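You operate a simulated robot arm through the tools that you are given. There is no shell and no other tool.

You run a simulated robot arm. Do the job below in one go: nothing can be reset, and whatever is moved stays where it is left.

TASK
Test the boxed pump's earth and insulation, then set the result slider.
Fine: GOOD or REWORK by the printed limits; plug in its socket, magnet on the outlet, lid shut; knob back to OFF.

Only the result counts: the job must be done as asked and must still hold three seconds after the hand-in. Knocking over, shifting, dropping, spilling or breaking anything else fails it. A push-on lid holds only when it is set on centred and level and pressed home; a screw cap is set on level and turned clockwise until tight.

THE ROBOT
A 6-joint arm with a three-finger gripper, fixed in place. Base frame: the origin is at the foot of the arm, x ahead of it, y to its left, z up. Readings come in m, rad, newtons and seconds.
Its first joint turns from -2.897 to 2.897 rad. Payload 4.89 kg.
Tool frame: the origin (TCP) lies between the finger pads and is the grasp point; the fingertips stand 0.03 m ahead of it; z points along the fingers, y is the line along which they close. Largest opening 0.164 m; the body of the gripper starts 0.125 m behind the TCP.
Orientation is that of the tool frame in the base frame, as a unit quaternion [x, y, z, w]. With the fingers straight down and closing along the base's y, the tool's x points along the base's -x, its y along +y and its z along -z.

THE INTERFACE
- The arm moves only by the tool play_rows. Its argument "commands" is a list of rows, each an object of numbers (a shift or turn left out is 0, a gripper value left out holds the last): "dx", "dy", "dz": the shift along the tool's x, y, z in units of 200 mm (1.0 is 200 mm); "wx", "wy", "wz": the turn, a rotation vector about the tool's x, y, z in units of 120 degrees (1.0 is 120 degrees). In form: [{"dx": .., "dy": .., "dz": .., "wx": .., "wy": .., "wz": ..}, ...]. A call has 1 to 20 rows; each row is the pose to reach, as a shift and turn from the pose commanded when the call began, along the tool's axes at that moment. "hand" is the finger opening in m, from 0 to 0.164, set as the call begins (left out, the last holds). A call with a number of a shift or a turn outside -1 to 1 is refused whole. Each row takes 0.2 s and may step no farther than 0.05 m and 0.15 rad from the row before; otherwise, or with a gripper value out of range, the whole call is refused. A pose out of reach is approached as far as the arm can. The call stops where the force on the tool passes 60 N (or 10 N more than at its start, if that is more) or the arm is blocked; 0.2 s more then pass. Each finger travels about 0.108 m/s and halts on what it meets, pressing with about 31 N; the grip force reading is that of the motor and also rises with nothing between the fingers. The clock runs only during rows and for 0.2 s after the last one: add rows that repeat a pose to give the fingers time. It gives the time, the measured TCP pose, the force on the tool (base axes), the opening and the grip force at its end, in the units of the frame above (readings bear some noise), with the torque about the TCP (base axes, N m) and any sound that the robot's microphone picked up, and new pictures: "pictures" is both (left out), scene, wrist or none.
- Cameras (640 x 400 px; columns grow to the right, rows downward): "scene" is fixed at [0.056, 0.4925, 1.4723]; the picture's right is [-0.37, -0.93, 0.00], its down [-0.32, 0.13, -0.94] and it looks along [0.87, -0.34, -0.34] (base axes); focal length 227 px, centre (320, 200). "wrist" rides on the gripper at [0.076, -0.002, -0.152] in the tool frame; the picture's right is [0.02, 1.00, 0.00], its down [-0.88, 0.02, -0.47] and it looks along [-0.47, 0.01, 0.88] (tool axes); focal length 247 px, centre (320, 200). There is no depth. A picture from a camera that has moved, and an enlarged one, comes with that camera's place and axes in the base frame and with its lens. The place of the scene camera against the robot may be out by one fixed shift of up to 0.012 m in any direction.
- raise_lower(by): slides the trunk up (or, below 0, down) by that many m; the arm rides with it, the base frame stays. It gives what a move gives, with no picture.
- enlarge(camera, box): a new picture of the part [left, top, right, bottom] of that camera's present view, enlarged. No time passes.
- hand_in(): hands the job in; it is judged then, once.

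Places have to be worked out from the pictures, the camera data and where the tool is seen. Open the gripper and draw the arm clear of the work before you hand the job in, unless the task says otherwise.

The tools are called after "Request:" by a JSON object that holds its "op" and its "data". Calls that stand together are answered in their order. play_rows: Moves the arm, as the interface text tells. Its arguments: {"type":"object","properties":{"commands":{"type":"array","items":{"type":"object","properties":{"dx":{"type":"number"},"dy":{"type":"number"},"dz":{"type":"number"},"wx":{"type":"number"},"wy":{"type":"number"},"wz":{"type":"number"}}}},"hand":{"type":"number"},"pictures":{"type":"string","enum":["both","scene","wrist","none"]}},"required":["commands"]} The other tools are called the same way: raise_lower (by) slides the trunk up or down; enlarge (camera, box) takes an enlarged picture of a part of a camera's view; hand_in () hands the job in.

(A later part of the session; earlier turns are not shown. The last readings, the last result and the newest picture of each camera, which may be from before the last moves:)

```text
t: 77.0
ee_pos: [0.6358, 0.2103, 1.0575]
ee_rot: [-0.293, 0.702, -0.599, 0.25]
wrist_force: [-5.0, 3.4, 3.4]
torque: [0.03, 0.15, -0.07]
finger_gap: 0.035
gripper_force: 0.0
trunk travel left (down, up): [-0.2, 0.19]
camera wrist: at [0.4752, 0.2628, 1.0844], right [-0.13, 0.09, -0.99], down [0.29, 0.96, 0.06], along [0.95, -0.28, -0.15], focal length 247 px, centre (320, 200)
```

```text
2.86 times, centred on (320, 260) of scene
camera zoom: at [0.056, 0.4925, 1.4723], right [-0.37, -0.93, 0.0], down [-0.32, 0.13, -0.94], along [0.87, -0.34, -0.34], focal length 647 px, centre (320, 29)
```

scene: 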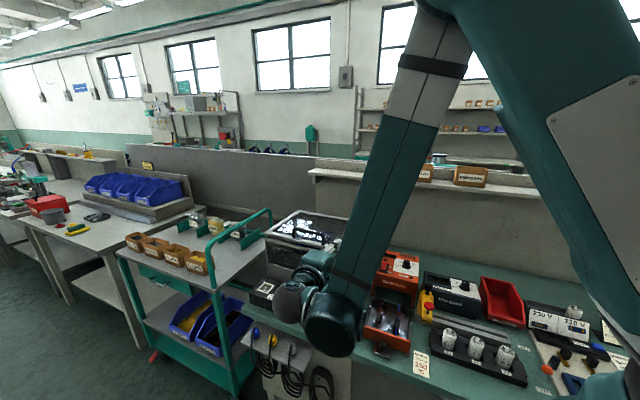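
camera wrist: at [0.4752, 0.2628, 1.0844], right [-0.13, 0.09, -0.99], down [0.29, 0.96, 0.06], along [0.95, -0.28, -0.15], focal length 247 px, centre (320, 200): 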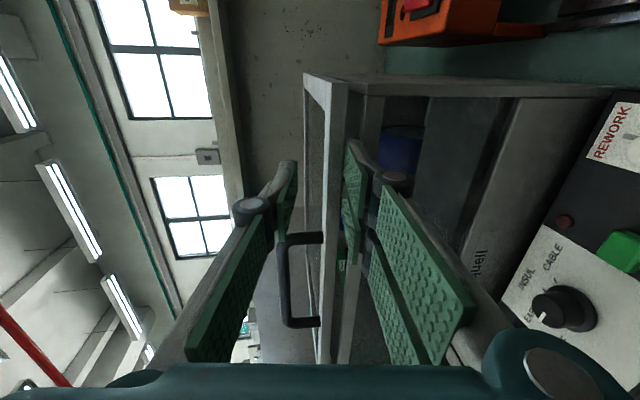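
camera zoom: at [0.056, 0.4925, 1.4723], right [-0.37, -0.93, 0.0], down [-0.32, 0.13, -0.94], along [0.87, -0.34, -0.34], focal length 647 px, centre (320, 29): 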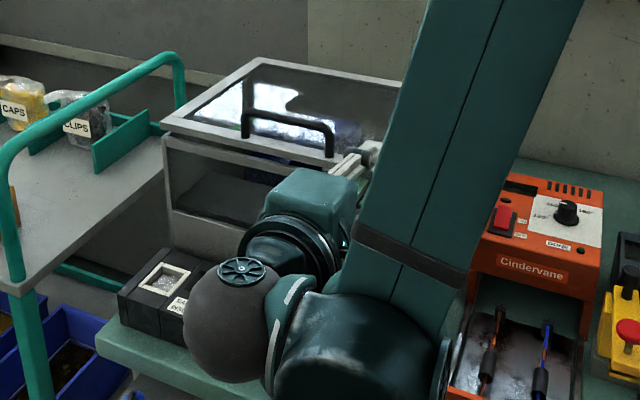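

A light 6 N contact appeared, probably the lower finger touching the rim. I'll lift 3 mm and then withdraw the fingers fully so the lid settles the last centimetre.

Request:
{"op": "play_rows", "data": {"commands": [{"dy": -0.015, "dz": 0.0}, {"dy": -0.01, "dz": -0.05}, {"dy": 0.0, "dz": -0.1}, {"dy": 0.005, "dz": -0.2}, {"dy": 0.01, "dz": -0.35}, {"dy": 0.01, "dz": -0.5}], "pictures": "both"}}

Request:
{"op": "enlarge", "data": {"camera": "wrist", "box": [200, 40, 480, 300]}}

Request:
{"op": "enlarge", "data": {"camera": "scene", "box": [240, 190, 400, 330]}}

```text
t: 78.4
ee_pos: [0.5658, 0.2795, 1.0701]
ee_rot: [-0.293, 0.702, -0.6, 0.249]
wrist_force: [1.0, -1.1, 0.0]
torque: [0.04, 0.02, -0.05]
finger_gap: 0.0361
gripper_force: 0.0
trunk travel left (down, up): [-0.2, 0.19]
camera wrist: at [0.4056, 0.3325, 1.0975], right [-0.13, 0.1, -0.99], down [0.29, 0.96, 0.06], along [0.95, -0.28, -0.15], focal length 247 px, centre (320, 200)
```

scene: 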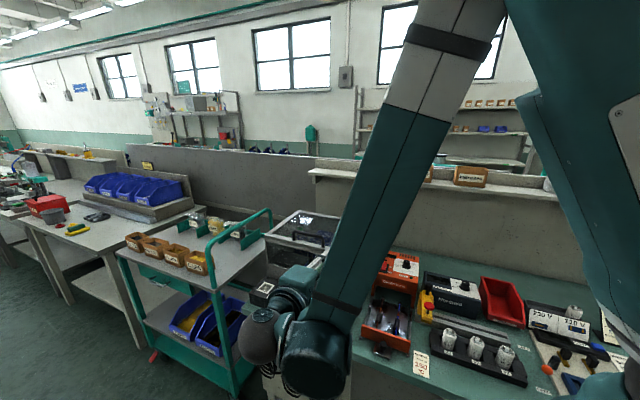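
wrist: 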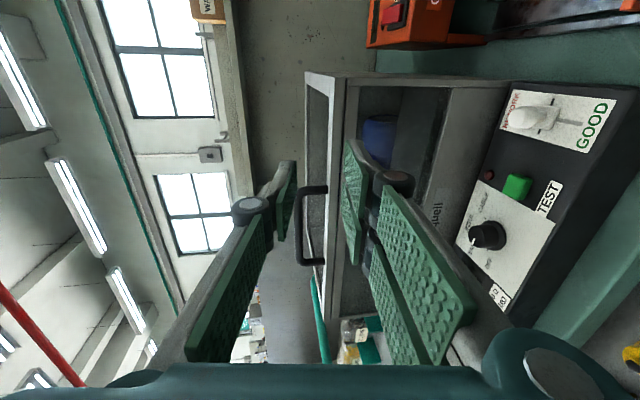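

```text
1.54 times, centred on (340, 170) of wrist
camera zoom: at [0.4056, 0.3325, 1.0975], right [-0.13, 0.1, -0.99], down [0.29, 0.96, 0.06], along [0.95, -0.28, -0.15], focal length 380 px, centre (289, 246)
```

zoom: 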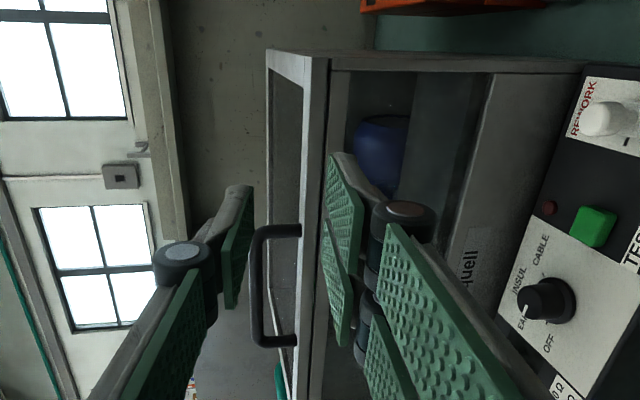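

```text
2.86 times, centred on (320, 260) of scene
camera zoom: at [0.056, 0.4925, 1.4723], right [-0.37, -0.93, 0.0], down [-0.32, 0.13, -0.94], along [0.87, -0.34, -0.34], focal length 647 px, centre (320, 29)
```

zoom: 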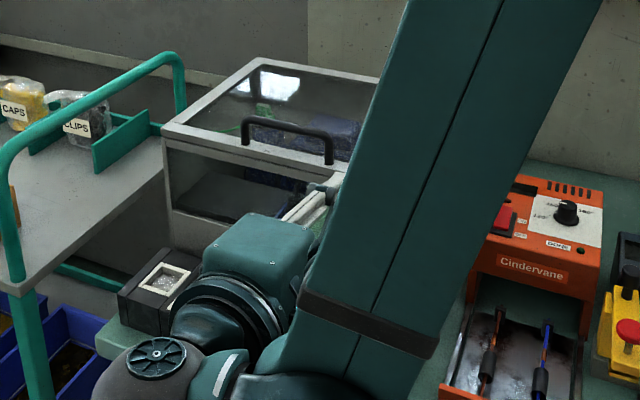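

The lid has come down flat on the box. I'll raise the hand and pitch it back to vertical in front of the box.

Request:
{"op": "play_rows", "data": {"commands": [{"dy": -0.15, "dz": 0.0}, {"dy": -0.3, "dz": 0.02, "wx": -0.0675}, {"dy": -0.45, "dz": 0.05, "wx": -0.135}, {"dy": -0.6, "dz": 0.09, "wx": -0.2025}, {"dy": -0.679, "dz": 0.133, "wx": -0.27}, {"dy": -0.679, "dz": 0.133, "wx": -0.3375}, {"dy": -0.679, "dz": 0.133, "wx": -0.405}, {"dy": -0.679, "dz": 0.133, "wx": -0.4725}, {"dy": -0.679, "dz": 0.133, "wx": -0.54}, {"dy": -0.679, "dz": 0.133, "wx": -0.6075}, {"dy": -0.679, "dz": 0.133, "wx": -0.675}], "pictures": "both"}}

Request:
{"op": "enlarge", "data": {"camera": "scene", "box": [240, 190, 400, 350]}}

```text
t: 80.8
ee_pos: [0.5996, 0.2471, 1.2021]
ee_rot: [-0.385, 0.923, 0.001, -0.001]
wrist_force: [-1.6, 0.6, -0.4]
torque: [-0.06, -0.12, -0.02]
finger_gap: 0.0361
gripper_force: 0.1
trunk travel left (down, up): [-0.2, 0.19]
camera wrist: at [0.547, 0.1922, 1.355], right [-0.73, 0.69, 0.0], down [0.61, 0.64, 0.47], along [0.32, 0.34, -0.88], focal length 247 px, centre (320, 200)
```

scene: 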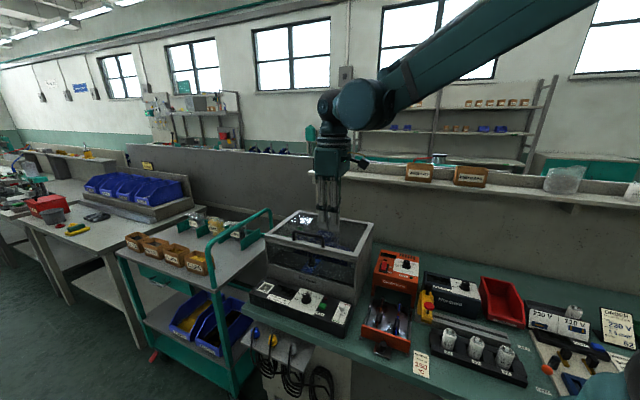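
wrist: 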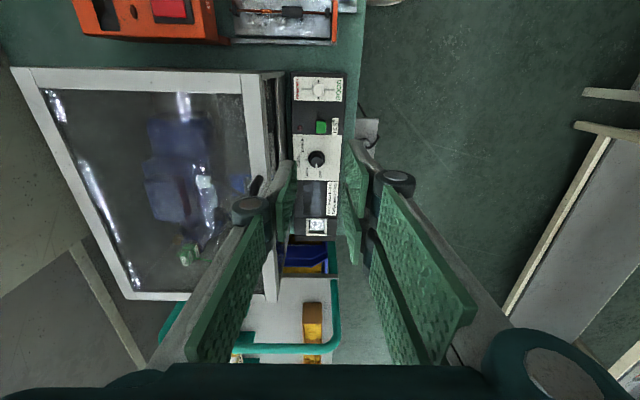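

```text
2.50 times, centred on (320, 270) of scene
camera zoom: at [0.056, 0.4925, 1.4723], right [-0.37, -0.93, 0.0], down [-0.32, 0.13, -0.94], along [0.87, -0.34, -0.34], focal length 566 px, centre (320, 25)
```

zoom: 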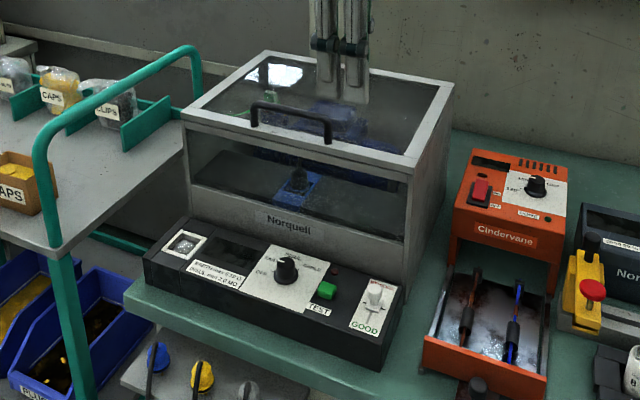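

The lid is shut, with the magnet and plug visible through the glass. Next is the tester: I'll move above the knob and lower for a close look.

Request:
{"op": "play_rows", "data": {"commands": [{"dx": -0.12, "dy": 0.01, "dz": 0.18}, {"dx": -0.24, "dy": 0.015, "dz": 0.36}, {"dx": -0.36, "dy": 0.02, "dz": 0.54}, {"dx": -0.43, "dy": 0.02, "dz": 0.7}, {"dx": -0.43, "dy": 0.02, "dz": 0.75}], "hand": 0.05, "pictures": "both"}}

Request:
{"op": "enlarge", "data": {"camera": "wrist", "box": [240, 60, 420, 230]}}

Request:
{"op": "enlarge", "data": {"camera": "scene", "box": [240, 260, 360, 350]}}

```text
t: 82.0
ee_pos: [0.6566, 0.3103, 1.0503]
ee_rot: [-0.384, 0.923, 0.0, 0.001]
wrist_force: [-0.2, 0.6, -0.4]
torque: [-0.02, 0.03, 0.01]
finger_gap: 0.0496
gripper_force: 0.0
trunk travel left (down, up): [-0.2, 0.19]
camera wrist: at [0.6045, 0.2562, 1.2042], right [-0.73, 0.69, 0.0], down [0.61, 0.64, 0.47], along [0.33, 0.34, -0.88], focal length 247 px, centre (320, 200)
```

scene: 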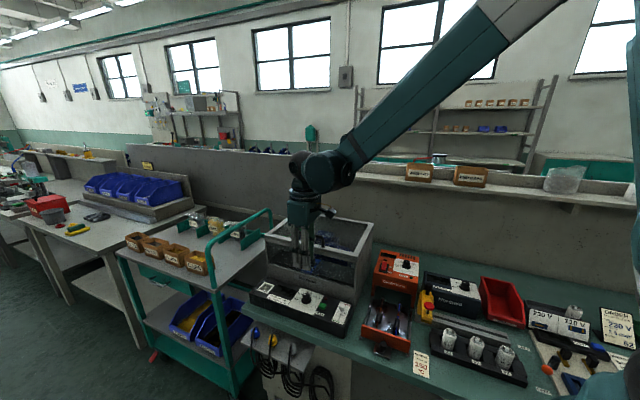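
wrist: 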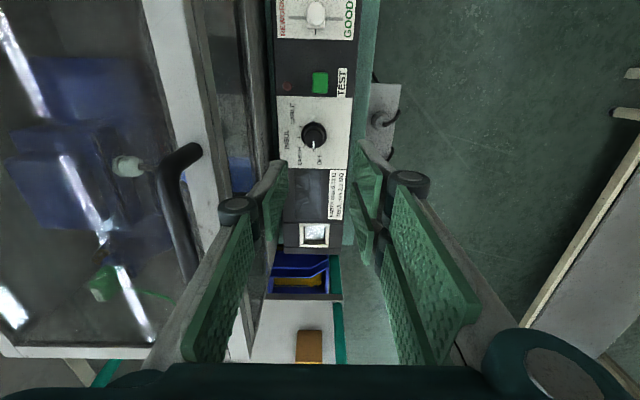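

```text
2.35 times, centred on (330, 145) of wrist
camera zoom: at [0.6045, 0.2562, 1.2042], right [-0.73, 0.69, 0.0], down [0.61, 0.64, 0.47], along [0.33, 0.34, -0.88], focal length 581 px, centre (296, 329)
```

zoom: 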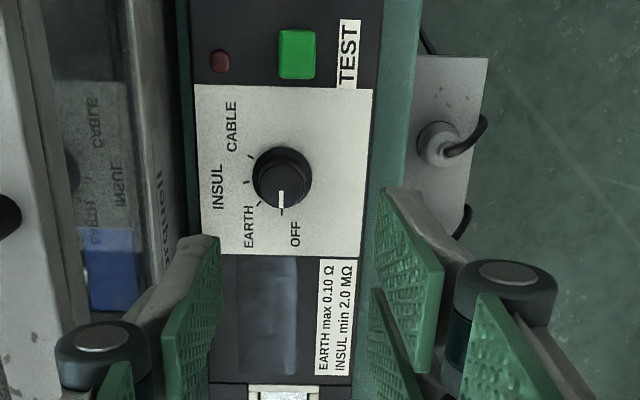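

```text
4.44 times, centred on (300, 305) of scene
camera zoom: at [0.056, 0.4925, 1.4723], right [-0.37, -0.93, 0.0], down [-0.32, 0.13, -0.94], along [0.87, -0.34, -0.34], focal length 1007 px, centre (409, -267)
```

zoom: 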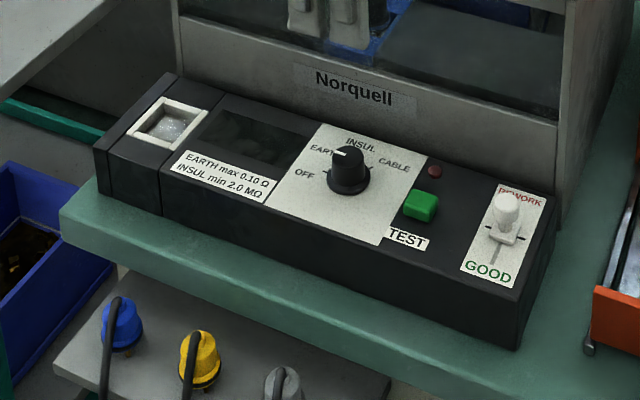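

Clear view: the pointer is at OFF (pointing along +u). I'll zoom more to measure the dial's tick angles and knob centre precisely.

Request:
{"op": "enlarge", "data": {"camera": "wrist", "box": [285, 100, 345, 170]}}

Request:
{"op": "enlarge", "data": {"camera": "scene", "box": [290, 285, 330, 315]}}

Request:
{"op": "enlarge", "data": {"camera": "wrist", "box": [265, 0, 365, 100]}}

```text
5.71 times, centred on (315, 135) of wrist
camera zoom: at [0.6045, 0.2562, 1.2042], right [-0.73, 0.69, 0.0], down [0.61, 0.64, 0.47], along [0.33, 0.34, -0.88], focal length 1411 px, centre (349, 571)
```

zoom: 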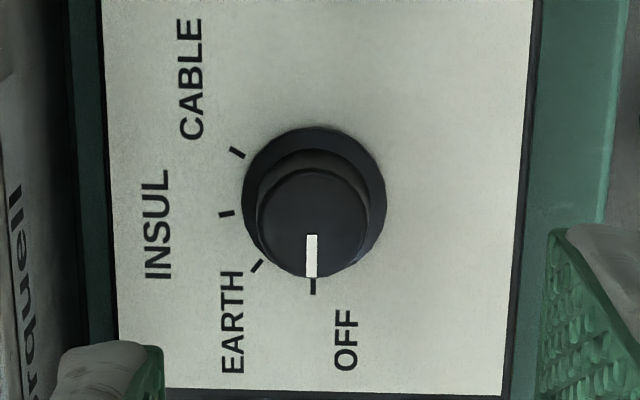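

```text
13.33 times, centred on (310, 300) of scene
camera zoom: at [0.056, 0.4925, 1.4723], right [-0.37, -0.93, 0.0], down [-0.32, 0.13, -0.94], along [0.87, -0.34, -0.34], focal length 3021 px, centre (453, -1133)
```

zoom: 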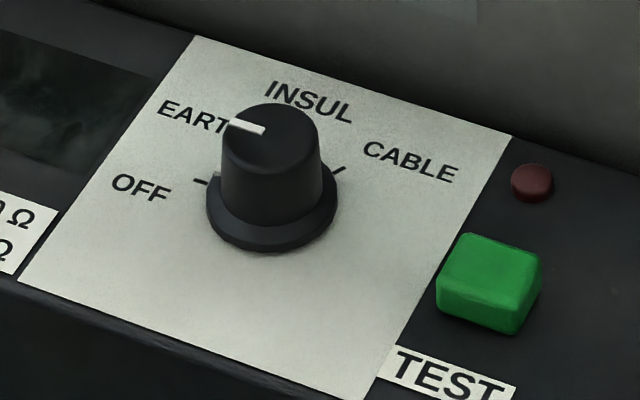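

```text
4.00 times, centred on (315, 50) of wrist
camera zoom: at [0.6045, 0.2562, 1.2042], right [-0.73, 0.69, 0.0], down [0.61, 0.64, 0.47], along [0.33, 0.34, -0.88], focal length 988 px, centre (340, 800)
```

zoom: 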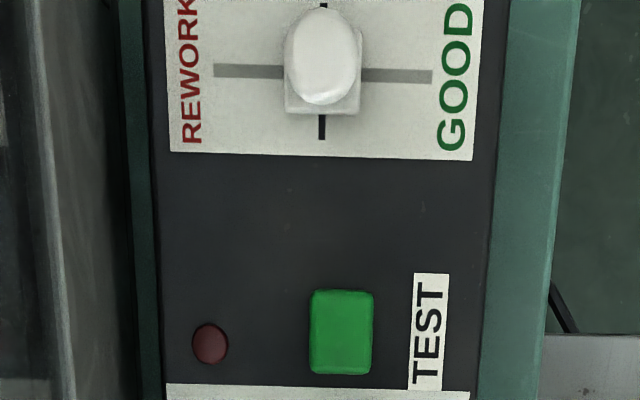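

Tick fitting gives 40° spacing (OFF along +u, then EARTH, INSUL and CABLE clockwise). The knob is ~25 mm across, 20 mm tall, with its top at z≈0.884. To keep the gripper body off the lid I'll use yaws near 0°, starting at about +20°.

Request:
{"op": "play_rows", "data": {"commands": [{"wz": 0.065}, {"wz": 0.13}, {"wz": 0.195}, {"wz": 0.26}, {"wz": 0.325}, {"wz": 0.39}, {"wz": 0.455}, {"dx": -0.012, "dy": -0.022, "wz": 0.52}, {"dx": -0.023, "dy": -0.043, "wz": 0.5833}], "pictures": "wrist"}}

Request:
{"op": "enlarge", "data": {"camera": "wrist", "box": [260, 70, 400, 200]}}

```text
t: 84.0
ee_pos: [0.6682, 0.3089, 1.0507]
ee_rot: [0.215, 0.977, 0.001, 0.0]
wrist_force: [-0.8, 0.1, 0.2]
torque: [0.0, -0.06, -0.01]
finger_gap: 0.0501
gripper_force: 0.0
trunk travel left (down, up): [-0.2, 0.19]
camera wrist: at [0.5966, 0.3393, 1.2049], right [0.4, 0.92, 0.0], down [0.81, -0.35, 0.47], along [0.43, -0.19, -0.88], focal length 247 px, centre (320, 200)
```

wrist: 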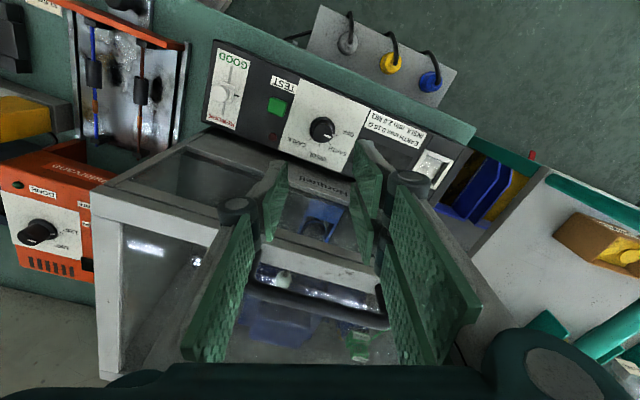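

```text
3.08 times, centred on (330, 135) of wrist
camera zoom: at [0.5966, 0.3393, 1.2049], right [0.4, 0.92, 0.0], down [0.81, -0.35, 0.47], along [0.43, -0.19, -0.88], focal length 760 px, centre (289, 400)
```

zoom: 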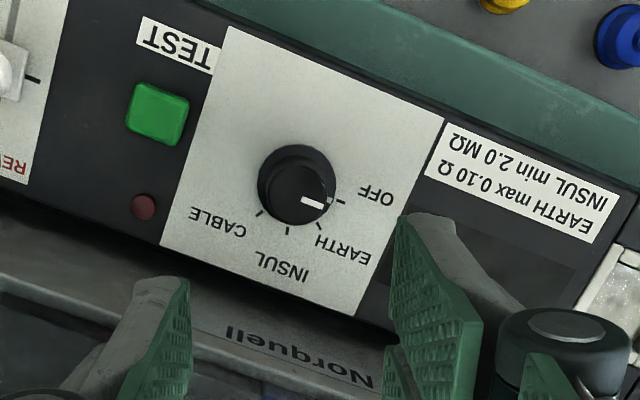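

The tool axis is now within a few mm of the knob. I'll lower to just above the knob and recheck.

Request:
{"op": "play_rows", "data": {"commands": [{"dz": 0.2}, {"dz": 0.4}, {"dz": 0.55}, {"dz": 0.55}], "pictures": "wrist"}}

Request:
{"op": "enlarge", "data": {"camera": "wrist", "box": [250, 90, 390, 210]}}

Request:
{"op": "enlarge", "data": {"camera": "scene", "box": [270, 250, 350, 330]}}

```text
t: 85.0
ee_pos: [0.6647, 0.3076, 0.9408]
ee_rot: [0.214, 0.977, 0.0, 0.0]
wrist_force: [1.3, 0.7, 0.1]
torque: [0.01, 0.08, 0.0]
finger_gap: 0.0498
gripper_force: 0.0
trunk travel left (down, up): [-0.2, 0.19]
camera wrist: at [0.5963, 0.339, 1.0947], right [0.4, 0.92, 0.0], down [0.81, -0.35, 0.47], along [0.43, -0.19, -0.88], focal length 247 px, centre (320, 200)
```

wrist: 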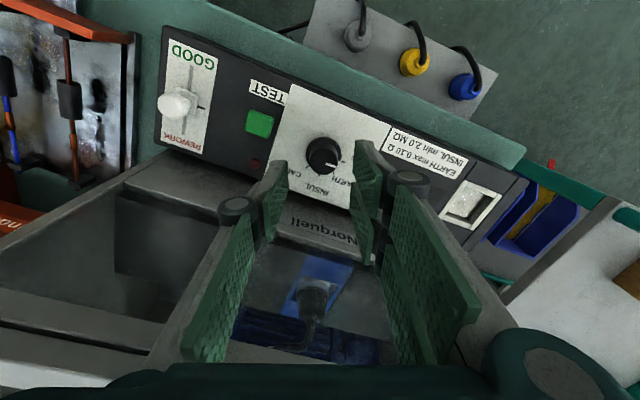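

```text
3.33 times, centred on (320, 150) of wrist
camera zoom: at [0.5963, 0.339, 1.0947], right [0.4, 0.92, 0.0], down [0.81, -0.35, 0.47], along [0.43, -0.19, -0.88], focal length 823 px, centre (320, 367)
```

zoom: 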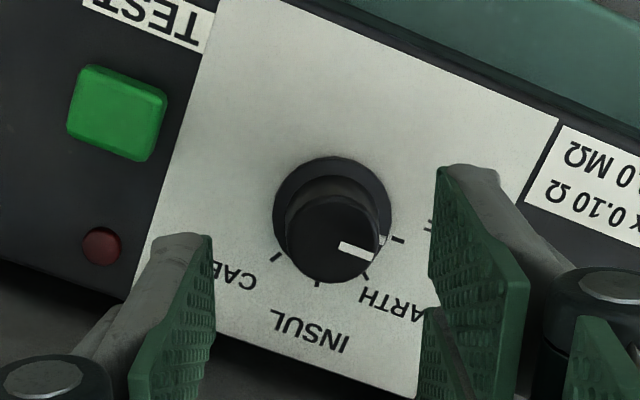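

```text
5.00 times, centred on (310, 290) of scene
camera zoom: at [0.056, 0.4925, 1.4723], right [-0.37, -0.93, 0.0], down [-0.32, 0.13, -0.94], along [0.87, -0.34, -0.34], focal length 1133 px, centre (370, -250)
```

zoom: 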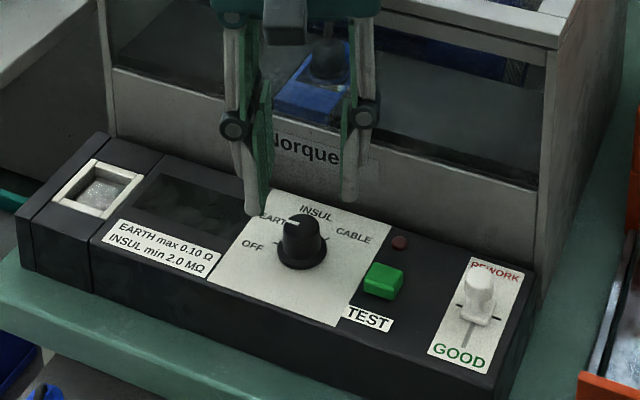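

The knob is essentially centred; heights agree between both cameras (top z≈0.884). I'll lower so the pads cover the knob above its skirt.

Request:
{"op": "play_rows", "data": {"commands": [{"dy": 0.01, "dz": 0.07}, {"dy": 0.01, "dz": 0.14}, {"dy": 0.01, "dz": 0.19}, {"dy": 0.01, "dz": 0.19}], "pictures": "wrist"}}

Request:
{"op": "enlarge", "data": {"camera": "wrist", "box": [250, 90, 390, 210]}}

Request:
{"op": "enlarge", "data": {"camera": "scene", "box": [270, 260, 350, 330]}}

```text
t: 86.0
ee_pos: [0.667, 0.3089, 0.902]
ee_rot: [0.215, 0.977, 0.0, 0.0]
wrist_force: [-0.4, -0.6, -0.5]
torque: [0.0, 0.03, 0.0]
finger_gap: 0.05
gripper_force: 0.2
trunk travel left (down, up): [-0.2, 0.19]
camera wrist: at [0.5971, 0.3412, 1.0568], right [0.4, 0.92, 0.0], down [0.81, -0.35, 0.47], along [0.43, -0.19, -0.88], focal length 247 px, centre (320, 200)
```

wrist: 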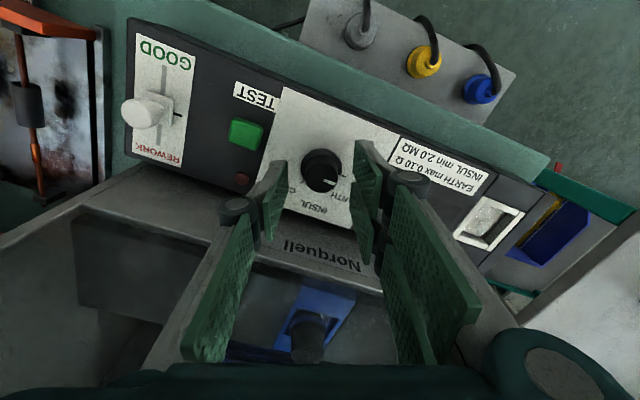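

```text
3.33 times, centred on (320, 150) of wrist
camera zoom: at [0.5971, 0.3412, 1.0568], right [0.4, 0.92, 0.0], down [0.81, -0.35, 0.47], along [0.43, -0.19, -0.88], focal length 823 px, centre (320, 367)
```

zoom: 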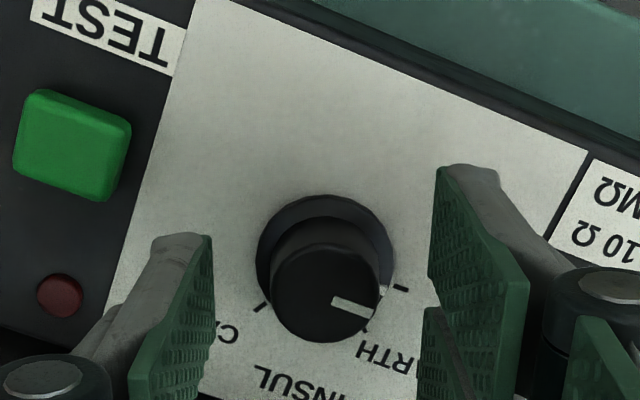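

```text
5.71 times, centred on (310, 295) of scene
camera zoom: at [0.056, 0.4925, 1.4723], right [-0.37, -0.93, 0.0], down [-0.32, 0.13, -0.94], along [0.87, -0.34, -0.34], focal length 1295 px, centre (377, -343)
```

zoom: 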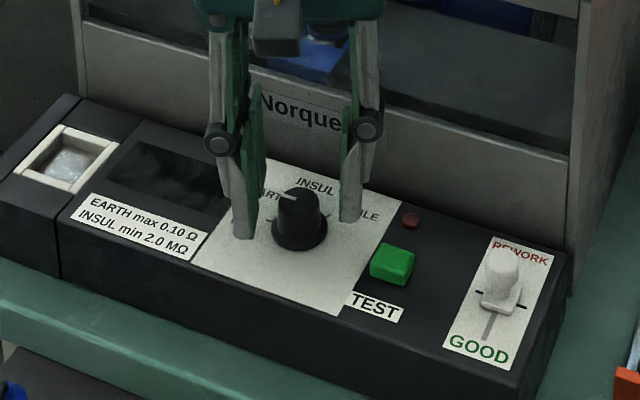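

Comparing the knob with the fingertips at the same depth, the knob sits about 6 mm nearer the camera side than the finger centre. I'll shift by that and recheck before gripping.

Request:
{"op": "play_rows", "data": {"commands": [{"dx": 0.015}, {"dx": 0.031}, {"dx": 0.031}], "pictures": "wrist"}}

Request:
{"op": "enlarge", "data": {"camera": "wrist", "box": [250, 90, 390, 210]}}

```text
t: 86.8
ee_pos: [0.661, 0.3124, 0.9035]
ee_rot: [0.215, 0.977, -0.001, 0.0]
wrist_force: [0.1, 0.0, -0.9]
torque: [0.05, 0.03, 0.01]
finger_gap: 0.05
gripper_force: 0.1
trunk travel left (down, up): [-0.2, 0.19]
camera wrist: at [0.5915, 0.3437, 1.0571], right [0.4, 0.92, 0.0], down [0.81, -0.35, 0.47], along [0.43, -0.19, -0.88], focal length 247 px, centre (320, 200)
```

wrist: 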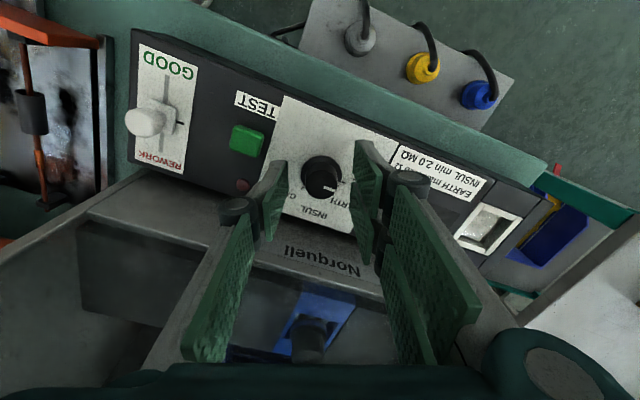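

```text
3.33 times, centred on (320, 150) of wrist
camera zoom: at [0.5915, 0.3437, 1.0571], right [0.4, 0.92, 0.0], down [0.81, -0.35, 0.47], along [0.43, -0.19, -0.88], focal length 823 px, centre (320, 367)
```

zoom: 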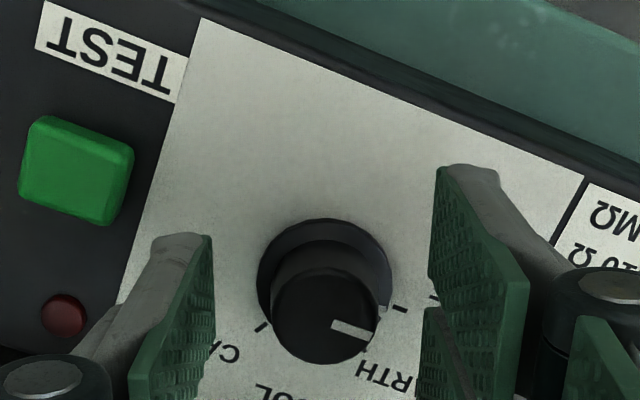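

Now centred. I'll close on the knob.

Request:
{"op": "play_rows", "data": {"commands": [{"dz": 0.0}, {"dz": 0.0}, {"dz": 0.0}], "hand": 0.01, "pictures": "wrist"}}

Request:
{"op": "enlarge", "data": {"camera": "wrist", "box": [250, 90, 390, 210]}}

```text
t: 87.6
ee_pos: [0.6619, 0.314, 0.9025]
ee_rot: [0.214, 0.977, -0.001, 0.001]
wrist_force: [10.4, 19.5, 3.8]
torque: [0.67, -0.23, 0.05]
finger_gap: 0.0275
gripper_force: 45.2
trunk travel left (down, up): [-0.2, 0.19]
camera wrist: at [0.5919, 0.3447, 1.0569], right [0.4, 0.92, 0.0], down [0.81, -0.35, 0.47], along [0.43, -0.19, -0.88], focal length 247 px, centre (320, 200)
```

wrist: 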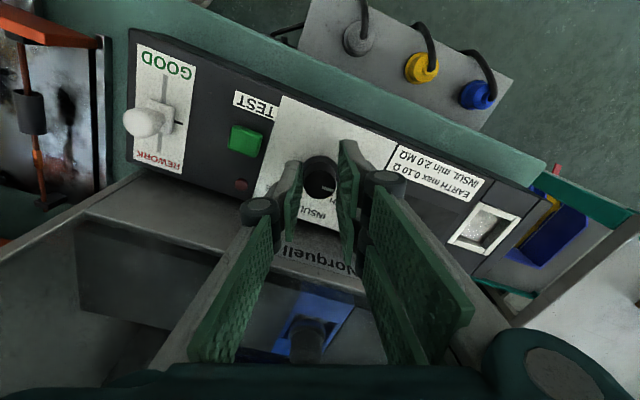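

```text
3.33 times, centred on (320, 150) of wrist
camera zoom: at [0.5919, 0.3447, 1.0569], right [0.4, 0.92, 0.0], down [0.81, -0.35, 0.47], along [0.43, -0.19, -0.88], focal length 823 px, centre (320, 367)
```

zoom: 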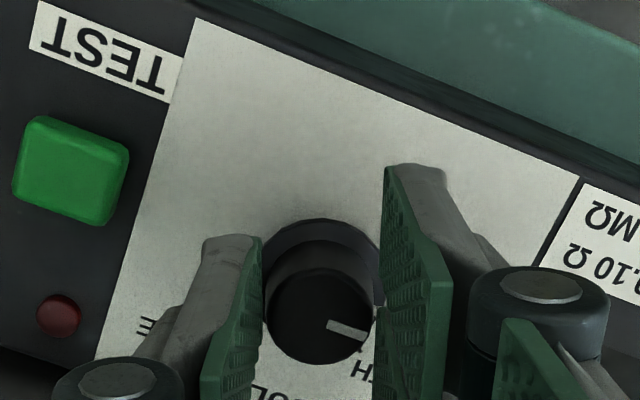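

Gripped; a 22 N side load along the closing line says the tool should shift about 1 mm toward +y. I'll correct that and turn the knob 40° clockwise to EARTH.

Request:
{"op": "play_rows", "data": {"commands": [{"dy": 0.006}, {"dy": 0.006, "wz": 0.05}, {"dy": 0.006, "wz": 0.1}, {"dy": 0.006, "wz": 0.15}, {"dy": 0.006, "wz": 0.2}, {"dy": 0.006, "wz": 0.25}, {"dy": 0.006, "wz": 0.3}, {"dy": 0.006, "wz": 0.3333}, {"dy": 0.006, "wz": 0.3333}], "pictures": "wrist"}}

Request:
{"op": "enlarge", "data": {"camera": "wrist", "box": [250, 90, 390, 210]}}

Request:
{"op": "enlarge", "data": {"camera": "scene", "box": [260, 265, 340, 325]}}

```text
t: 89.0
ee_pos: [0.6648, 0.3152, 0.9033]
ee_rot: [0.44, 0.898, 0.002, 0.0]
wrist_force: [5.4, 11.8, -1.8]
torque: [0.69, -0.07, 0.08]
finger_gap: 0.0271
gripper_force: 45.0
trunk travel left (down, up): [-0.2, 0.19]
stopped in row 6: the force on the tool passed its limit at 62 N (the readings are from after the stop); the commanded pose is now the measured one
camera wrist: at [0.6154, 0.3756, 1.057], right [0.78, 0.63, 0.0], down [0.56, -0.68, 0.47], along [0.3, -0.36, -0.88], focal length 247 px, centre (320, 200)
```

wrist: 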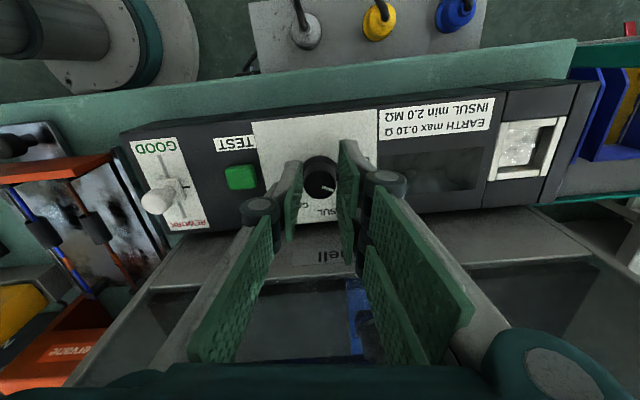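

```text
3.33 times, centred on (320, 150) of wrist
camera zoom: at [0.6154, 0.3756, 1.057], right [0.78, 0.63, 0.0], down [0.56, -0.68, 0.47], along [0.3, -0.36, -0.88], focal length 823 px, centre (320, 367)
```

zoom: 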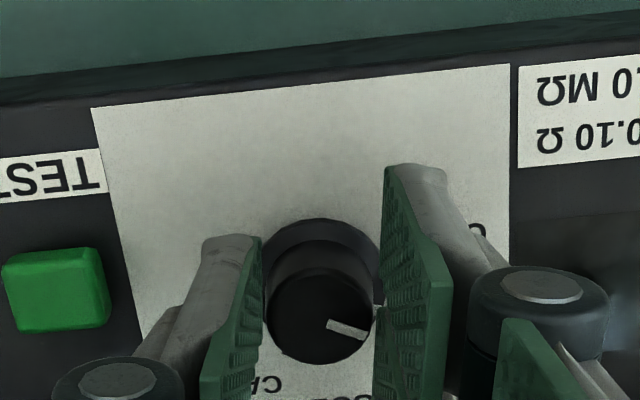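

```text
6.67 times, centred on (300, 295) of scene
camera zoom: at [0.056, 0.4925, 1.4723], right [-0.37, -0.93, 0.0], down [-0.32, 0.13, -0.94], along [0.87, -0.34, -0.34], focal length 1510 px, centre (453, -433)
```

zoom: 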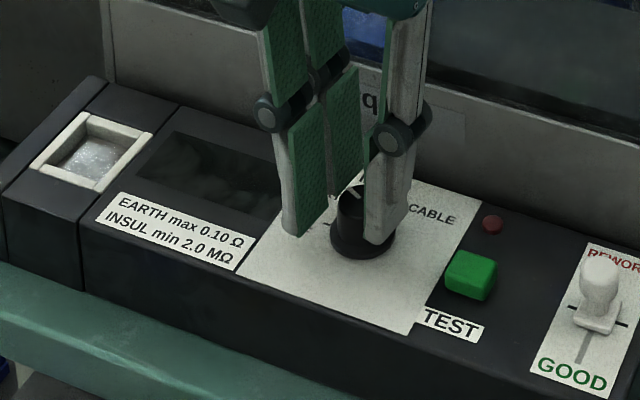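

The knob turned about 27° before the force limit stopped the move: side load built up because the tool axis was off the knob axis. The gripped positions at the two yaws put the true axis near u 0.6925, v 0.252. I'll release and look at the pointer.

Request:
{"op": "play_rows", "data": {"commands": [{"dz": 0.0}, {"dz": 0.0}, {"dz": 0.0}], "hand": 0.05, "pictures": "wrist"}}

Request:
{"op": "enlarge", "data": {"camera": "wrist", "box": [250, 90, 390, 210]}}

Request:
{"op": "enlarge", "data": {"camera": "scene", "box": [280, 275, 330, 315]}}

```text
t: 89.8
ee_pos: [0.6634, 0.314, 0.9041]
ee_rot: [0.439, 0.899, 0.001, 0.0]
wrist_force: [-0.2, -0.2, 0.2]
torque: [0.02, 0.02, 0.0]
finger_gap: 0.0499
gripper_force: 0.0
trunk travel left (down, up): [-0.2, 0.19]
camera wrist: at [0.6151, 0.3746, 1.0574], right [0.78, 0.63, 0.0], down [0.56, -0.68, 0.47], along [0.3, -0.36, -0.88], focal length 247 px, centre (320, 200)
```

wrist: 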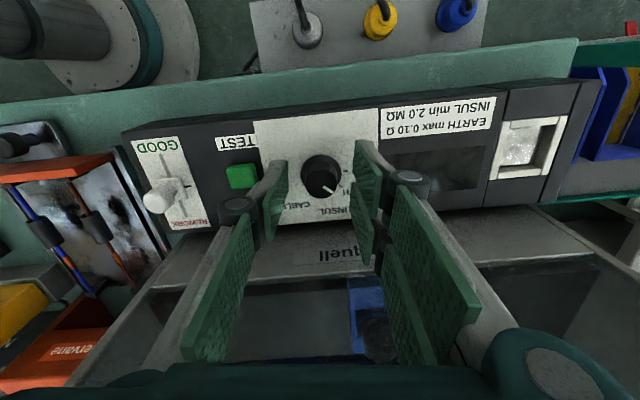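

```text
3.33 times, centred on (320, 150) of wrist
camera zoom: at [0.6151, 0.3746, 1.0574], right [0.78, 0.63, 0.0], down [0.56, -0.68, 0.47], along [0.3, -0.36, -0.88], focal length 823 px, centre (320, 367)
```

zoom: 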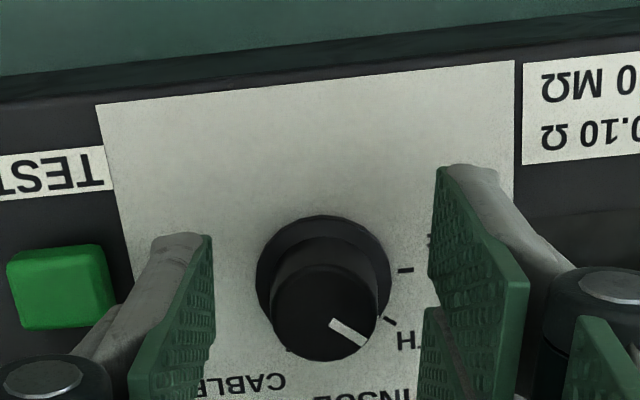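

```text
10.00 times, centred on (305, 295) of scene
camera zoom: at [0.056, 0.4925, 1.4723], right [-0.37, -0.93, 0.0], down [-0.32, 0.13, -0.94], along [0.87, -0.34, -0.34], focal length 2266 px, centre (470, -750)
```

zoom: 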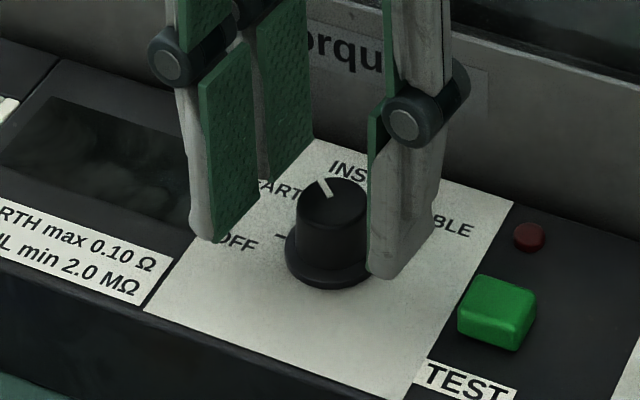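

The knob snapped to the EARTH detent (pointer at about 40°). I'll rise, move over the green TEST button (about 64 mm toward -u) and close the fingers.

Request:
{"op": "play_rows", "data": {"commands": [{"dz": -0.15}, {"dz": -0.3}], "pictures": "none"}}

Request:
{"op": "play_rows", "data": {"commands": [{"dx": -0.01, "dy": -0.12}, {"dx": -0.02, "dy": -0.24}, {"dx": -0.029, "dy": -0.317}, {"dx": -0.029, "dy": -0.317}], "hand": 0.0, "pictures": "both"}}

Request:
{"op": "enlarge", "data": {"camera": "wrist", "box": [250, 80, 410, 210]}}

Request:
{"op": "enlarge", "data": {"camera": "scene", "box": [250, 260, 360, 345]}}

```text
t: 90.4
ee_pos: [0.6646, 0.3154, 0.964]
ee_rot: [0.439, 0.898, 0.001, 0.0]
wrist_force: [1.4, 0.0, -0.5]
torque: [-0.07, 0.15, -0.01]
finger_gap: 0.05
gripper_force: 0.0
trunk travel left (down, up): [-0.2, 0.19]
```

```text
t: 91.4
ee_pos: [0.6162, 0.2725, 0.9643]
ee_rot: [0.439, 0.898, 0.002, -0.001]
wrist_force: [0.3, 0.0, 0.5]
torque: [0.01, -0.02, -0.01]
finger_gap: 0.0001
gripper_force: 30.3
trunk travel left (down, up): [-0.2, 0.19]
camera wrist: at [0.569, 0.3314, 1.118], right [0.78, 0.63, 0.0], down [0.56, -0.68, 0.47], along [0.3, -0.36, -0.88], focal length 247 px, centre (320, 200)
```

scene: 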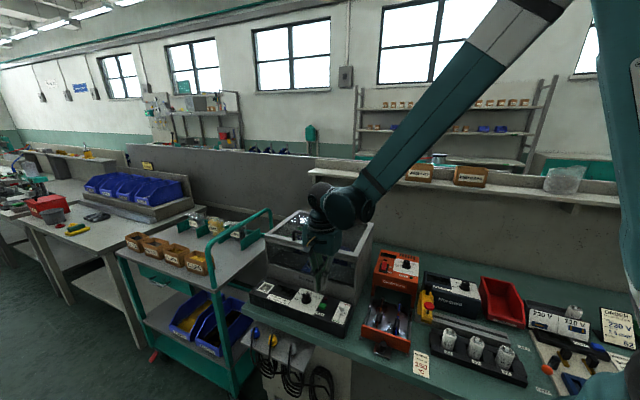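
wrist: 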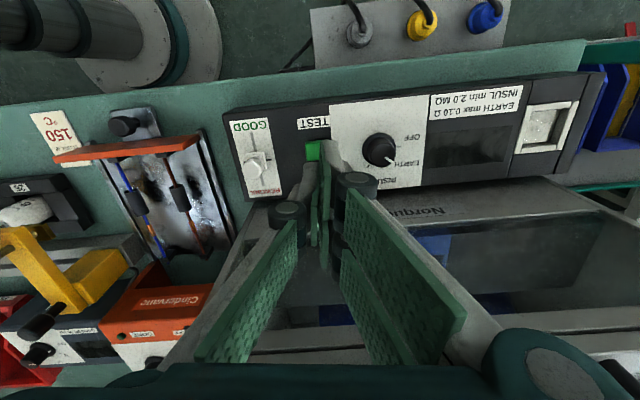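

```text
3.08 times, centred on (330, 145) of wrist
camera zoom: at [0.569, 0.3314, 1.118], right [0.78, 0.63, 0.0], down [0.56, -0.68, 0.47], along [0.3, -0.36, -0.88], focal length 760 px, centre (289, 369)
```

zoom: 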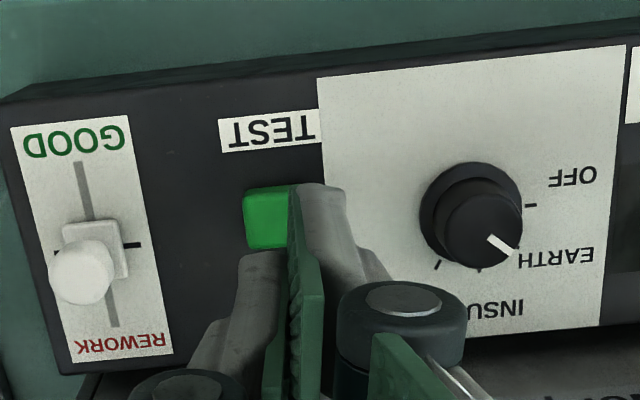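

```text
4.71 times, centred on (305, 302) of scene
camera zoom: at [0.056, 0.4925, 1.4723], right [-0.37, -0.93, 0.0], down [-0.32, 0.13, -0.94], along [0.87, -0.34, -0.34], focal length 1066 px, centre (391, -282)
```

zoom: 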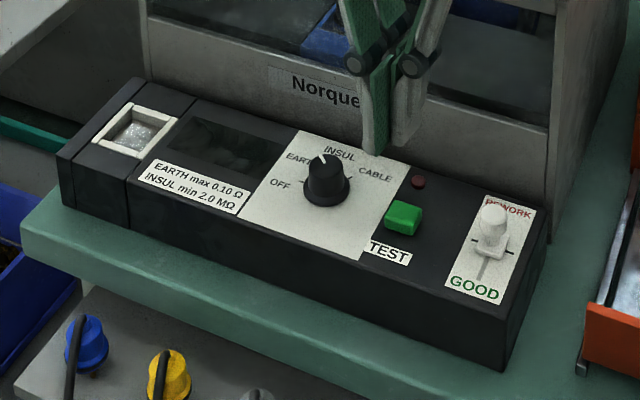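

The closed fingertips are nearly above the button; I'll shift about 6 mm toward it and lower to just above, then check.

Request:
{"op": "play_rows", "data": {"commands": [{"dx": 0.015, "dy": -0.03, "dz": 0.08}, {"dx": 0.015, "dy": -0.03, "dz": 0.17}, {"dx": 0.015, "dy": -0.03, "dz": 0.25}, {"dx": 0.015, "dy": -0.03, "dz": 0.25}], "pictures": "wrist"}}

Request:
{"op": "enlarge", "data": {"camera": "wrist", "box": [250, 80, 410, 210]}}

Request:
{"op": "enlarge", "data": {"camera": "scene", "box": [290, 270, 350, 330]}}

```text
t: 92.4
ee_pos: [0.6104, 0.27, 0.9147]
ee_rot: [0.439, 0.899, 0.001, 0.0]
wrist_force: [-0.5, -0.2, -0.3]
torque: [0.0, 0.01, 0.01]
finger_gap: 0.0
gripper_force: 30.9
trunk travel left (down, up): [-0.2, 0.19]
camera wrist: at [0.562, 0.3298, 1.0673], right [0.78, 0.63, 0.0], down [0.56, -0.68, 0.47], along [0.3, -0.36, -0.88], focal length 247 px, centre (320, 200)
```

wrist: 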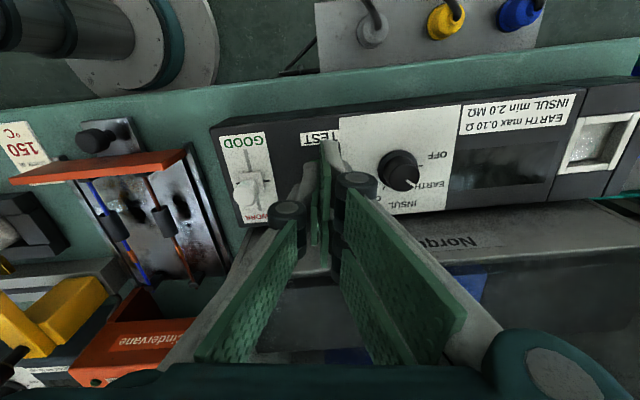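

```text
3.08 times, centred on (330, 145) of wrist
camera zoom: at [0.562, 0.3298, 1.0673], right [0.78, 0.63, 0.0], down [0.56, -0.68, 0.47], along [0.3, -0.36, -0.88], focal length 760 px, centre (289, 369)
```

zoom: 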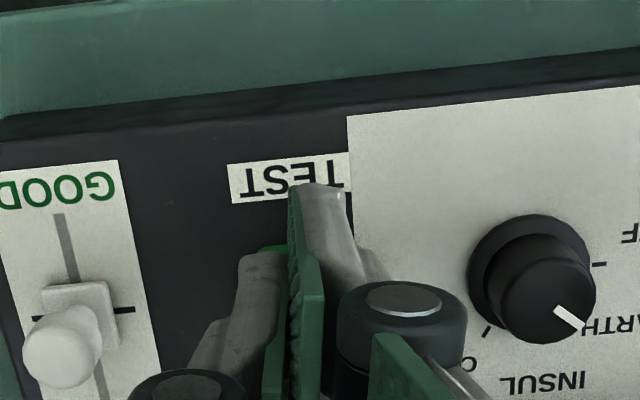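

```text
6.67 times, centred on (320, 300) of scene
camera zoom: at [0.056, 0.4925, 1.4723], right [-0.37, -0.93, 0.0], down [-0.32, 0.13, -0.94], along [0.87, -0.34, -0.34], focal length 1510 px, centre (320, -467)
```

zoom: 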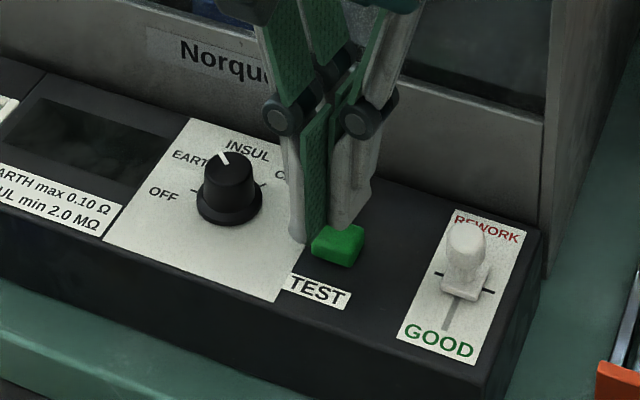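

The tips are just over the button in both views. I'll press down slowly and watch the force and display.

Request:
{"op": "play_rows", "data": {"commands": [{"dz": 0.015}, {"dz": 0.03}, {"dz": 0.04}, {"dz": 0.05}, {"dz": 0.05}], "pictures": "wrist"}}

Request:
{"op": "enlarge", "data": {"camera": "scene", "box": [260, 270, 340, 330]}}

Request:
{"op": "enlarge", "data": {"camera": "wrist", "box": [420, 90, 600, 210]}}

```text
t: 93.6
ee_pos: [0.6106, 0.27, 0.9035]
ee_rot: [0.439, 0.899, 0.001, 0.0]
wrist_force: [-0.8, 0.3, -0.1]
torque: [0.02, -0.01, -0.01]
finger_gap: 0.0
gripper_force: 31.0
trunk travel left (down, up): [-0.2, 0.19]
camera wrist: at [0.5622, 0.33, 1.0572], right [0.78, 0.63, 0.0], down [0.56, -0.68, 0.47], along [0.3, -0.36, -0.88], focal length 247 px, centre (320, 200)
```

wrist: 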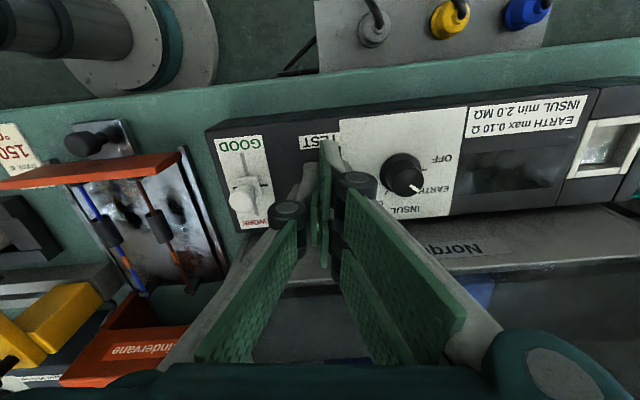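

```text
6.67 times, centred on (300, 300) of scene
camera zoom: at [0.056, 0.4925, 1.4723], right [-0.37, -0.93, 0.0], down [-0.32, 0.13, -0.94], along [0.87, -0.34, -0.34], focal length 1510 px, centre (453, -467)
```

zoom: 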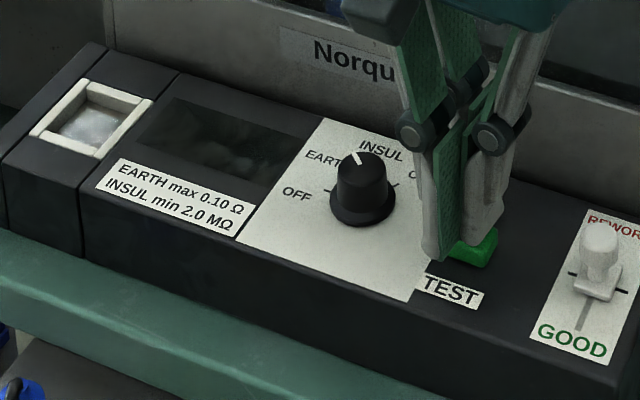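

```text
3.33 times, centred on (510, 150) of wrist
camera zoom: at [0.5622, 0.33, 1.0572], right [0.78, 0.63, 0.0], down [0.56, -0.68, 0.47], along [0.3, -0.36, -0.88], focal length 823 px, centre (-313, 367)
```

zoom: 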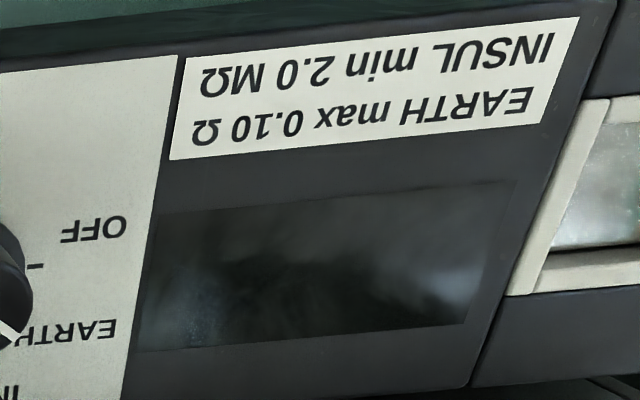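

No contact and a blank display so far; the button seems slightly further toward -u and the front. I'll shift 4 mm and continue pressing in small steps.

Request:
{"op": "play_rows", "data": {"commands": [{"dx": 0.01, "dy": -0.02, "dz": -0.01}, {"dx": 0.015, "dy": -0.022, "dz": 0.0}, {"dx": 0.015, "dy": -0.022, "dz": 0.01}, {"dx": 0.015, "dy": -0.022, "dz": 0.02}, {"dx": 0.015, "dy": -0.022, "dz": 0.02}], "pictures": "none"}}

Request:
{"op": "enlarge", "data": {"camera": "scene", "box": [260, 270, 340, 330]}}

```text
t: 94.8
ee_pos: [0.606, 0.271, 0.8988]
ee_rot: [0.439, 0.898, 0.001, -0.001]
wrist_force: [0.5, -0.1, 0.3]
torque: [0.02, 0.02, 0.01]
finger_gap: 0.0001
gripper_force: 30.5
trunk travel left (down, up): [-0.2, 0.19]
```

```text
6.67 times, centred on (300, 300) of scene
camera zoom: at [0.056, 0.4925, 1.4723], right [-0.37, -0.93, 0.0], down [-0.32, 0.13, -0.94], along [0.87, -0.34, -0.34], focal length 1510 px, centre (453, -467)
```

zoom: 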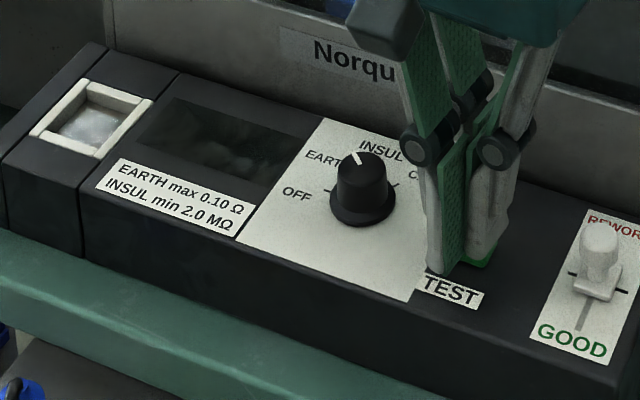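

Still no contact force. I'll continue downward a few millimetres.

Request:
{"op": "play_rows", "data": {"commands": [{"dz": 0.005}, {"dz": 0.01}, {"dz": 0.015}, {"dz": 0.02}], "pictures": "none"}}

Request:
{"op": "enlarge", "data": {"camera": "scene", "box": [260, 270, 340, 330]}}

```text
t: 95.8
ee_pos: [0.6051, 0.2698, 0.8961]
ee_rot: [0.438, 0.899, 0.002, -0.001]
wrist_force: [-0.4, 0.2, 0.1]
torque: [0.03, -0.02, 0.01]
finger_gap: 0.0001
gripper_force: 30.4
trunk travel left (down, up): [-0.2, 0.19]
```

```text
6.67 times, centred on (300, 300) of scene
camera zoom: at [0.056, 0.4925, 1.4723], right [-0.37, -0.93, 0.0], down [-0.32, 0.13, -0.94], along [0.87, -0.34, -0.34], focal length 1510 px, centre (453, -467)
```

zoom: 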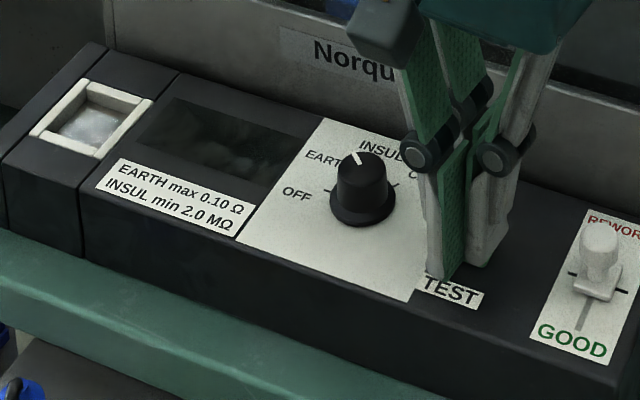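

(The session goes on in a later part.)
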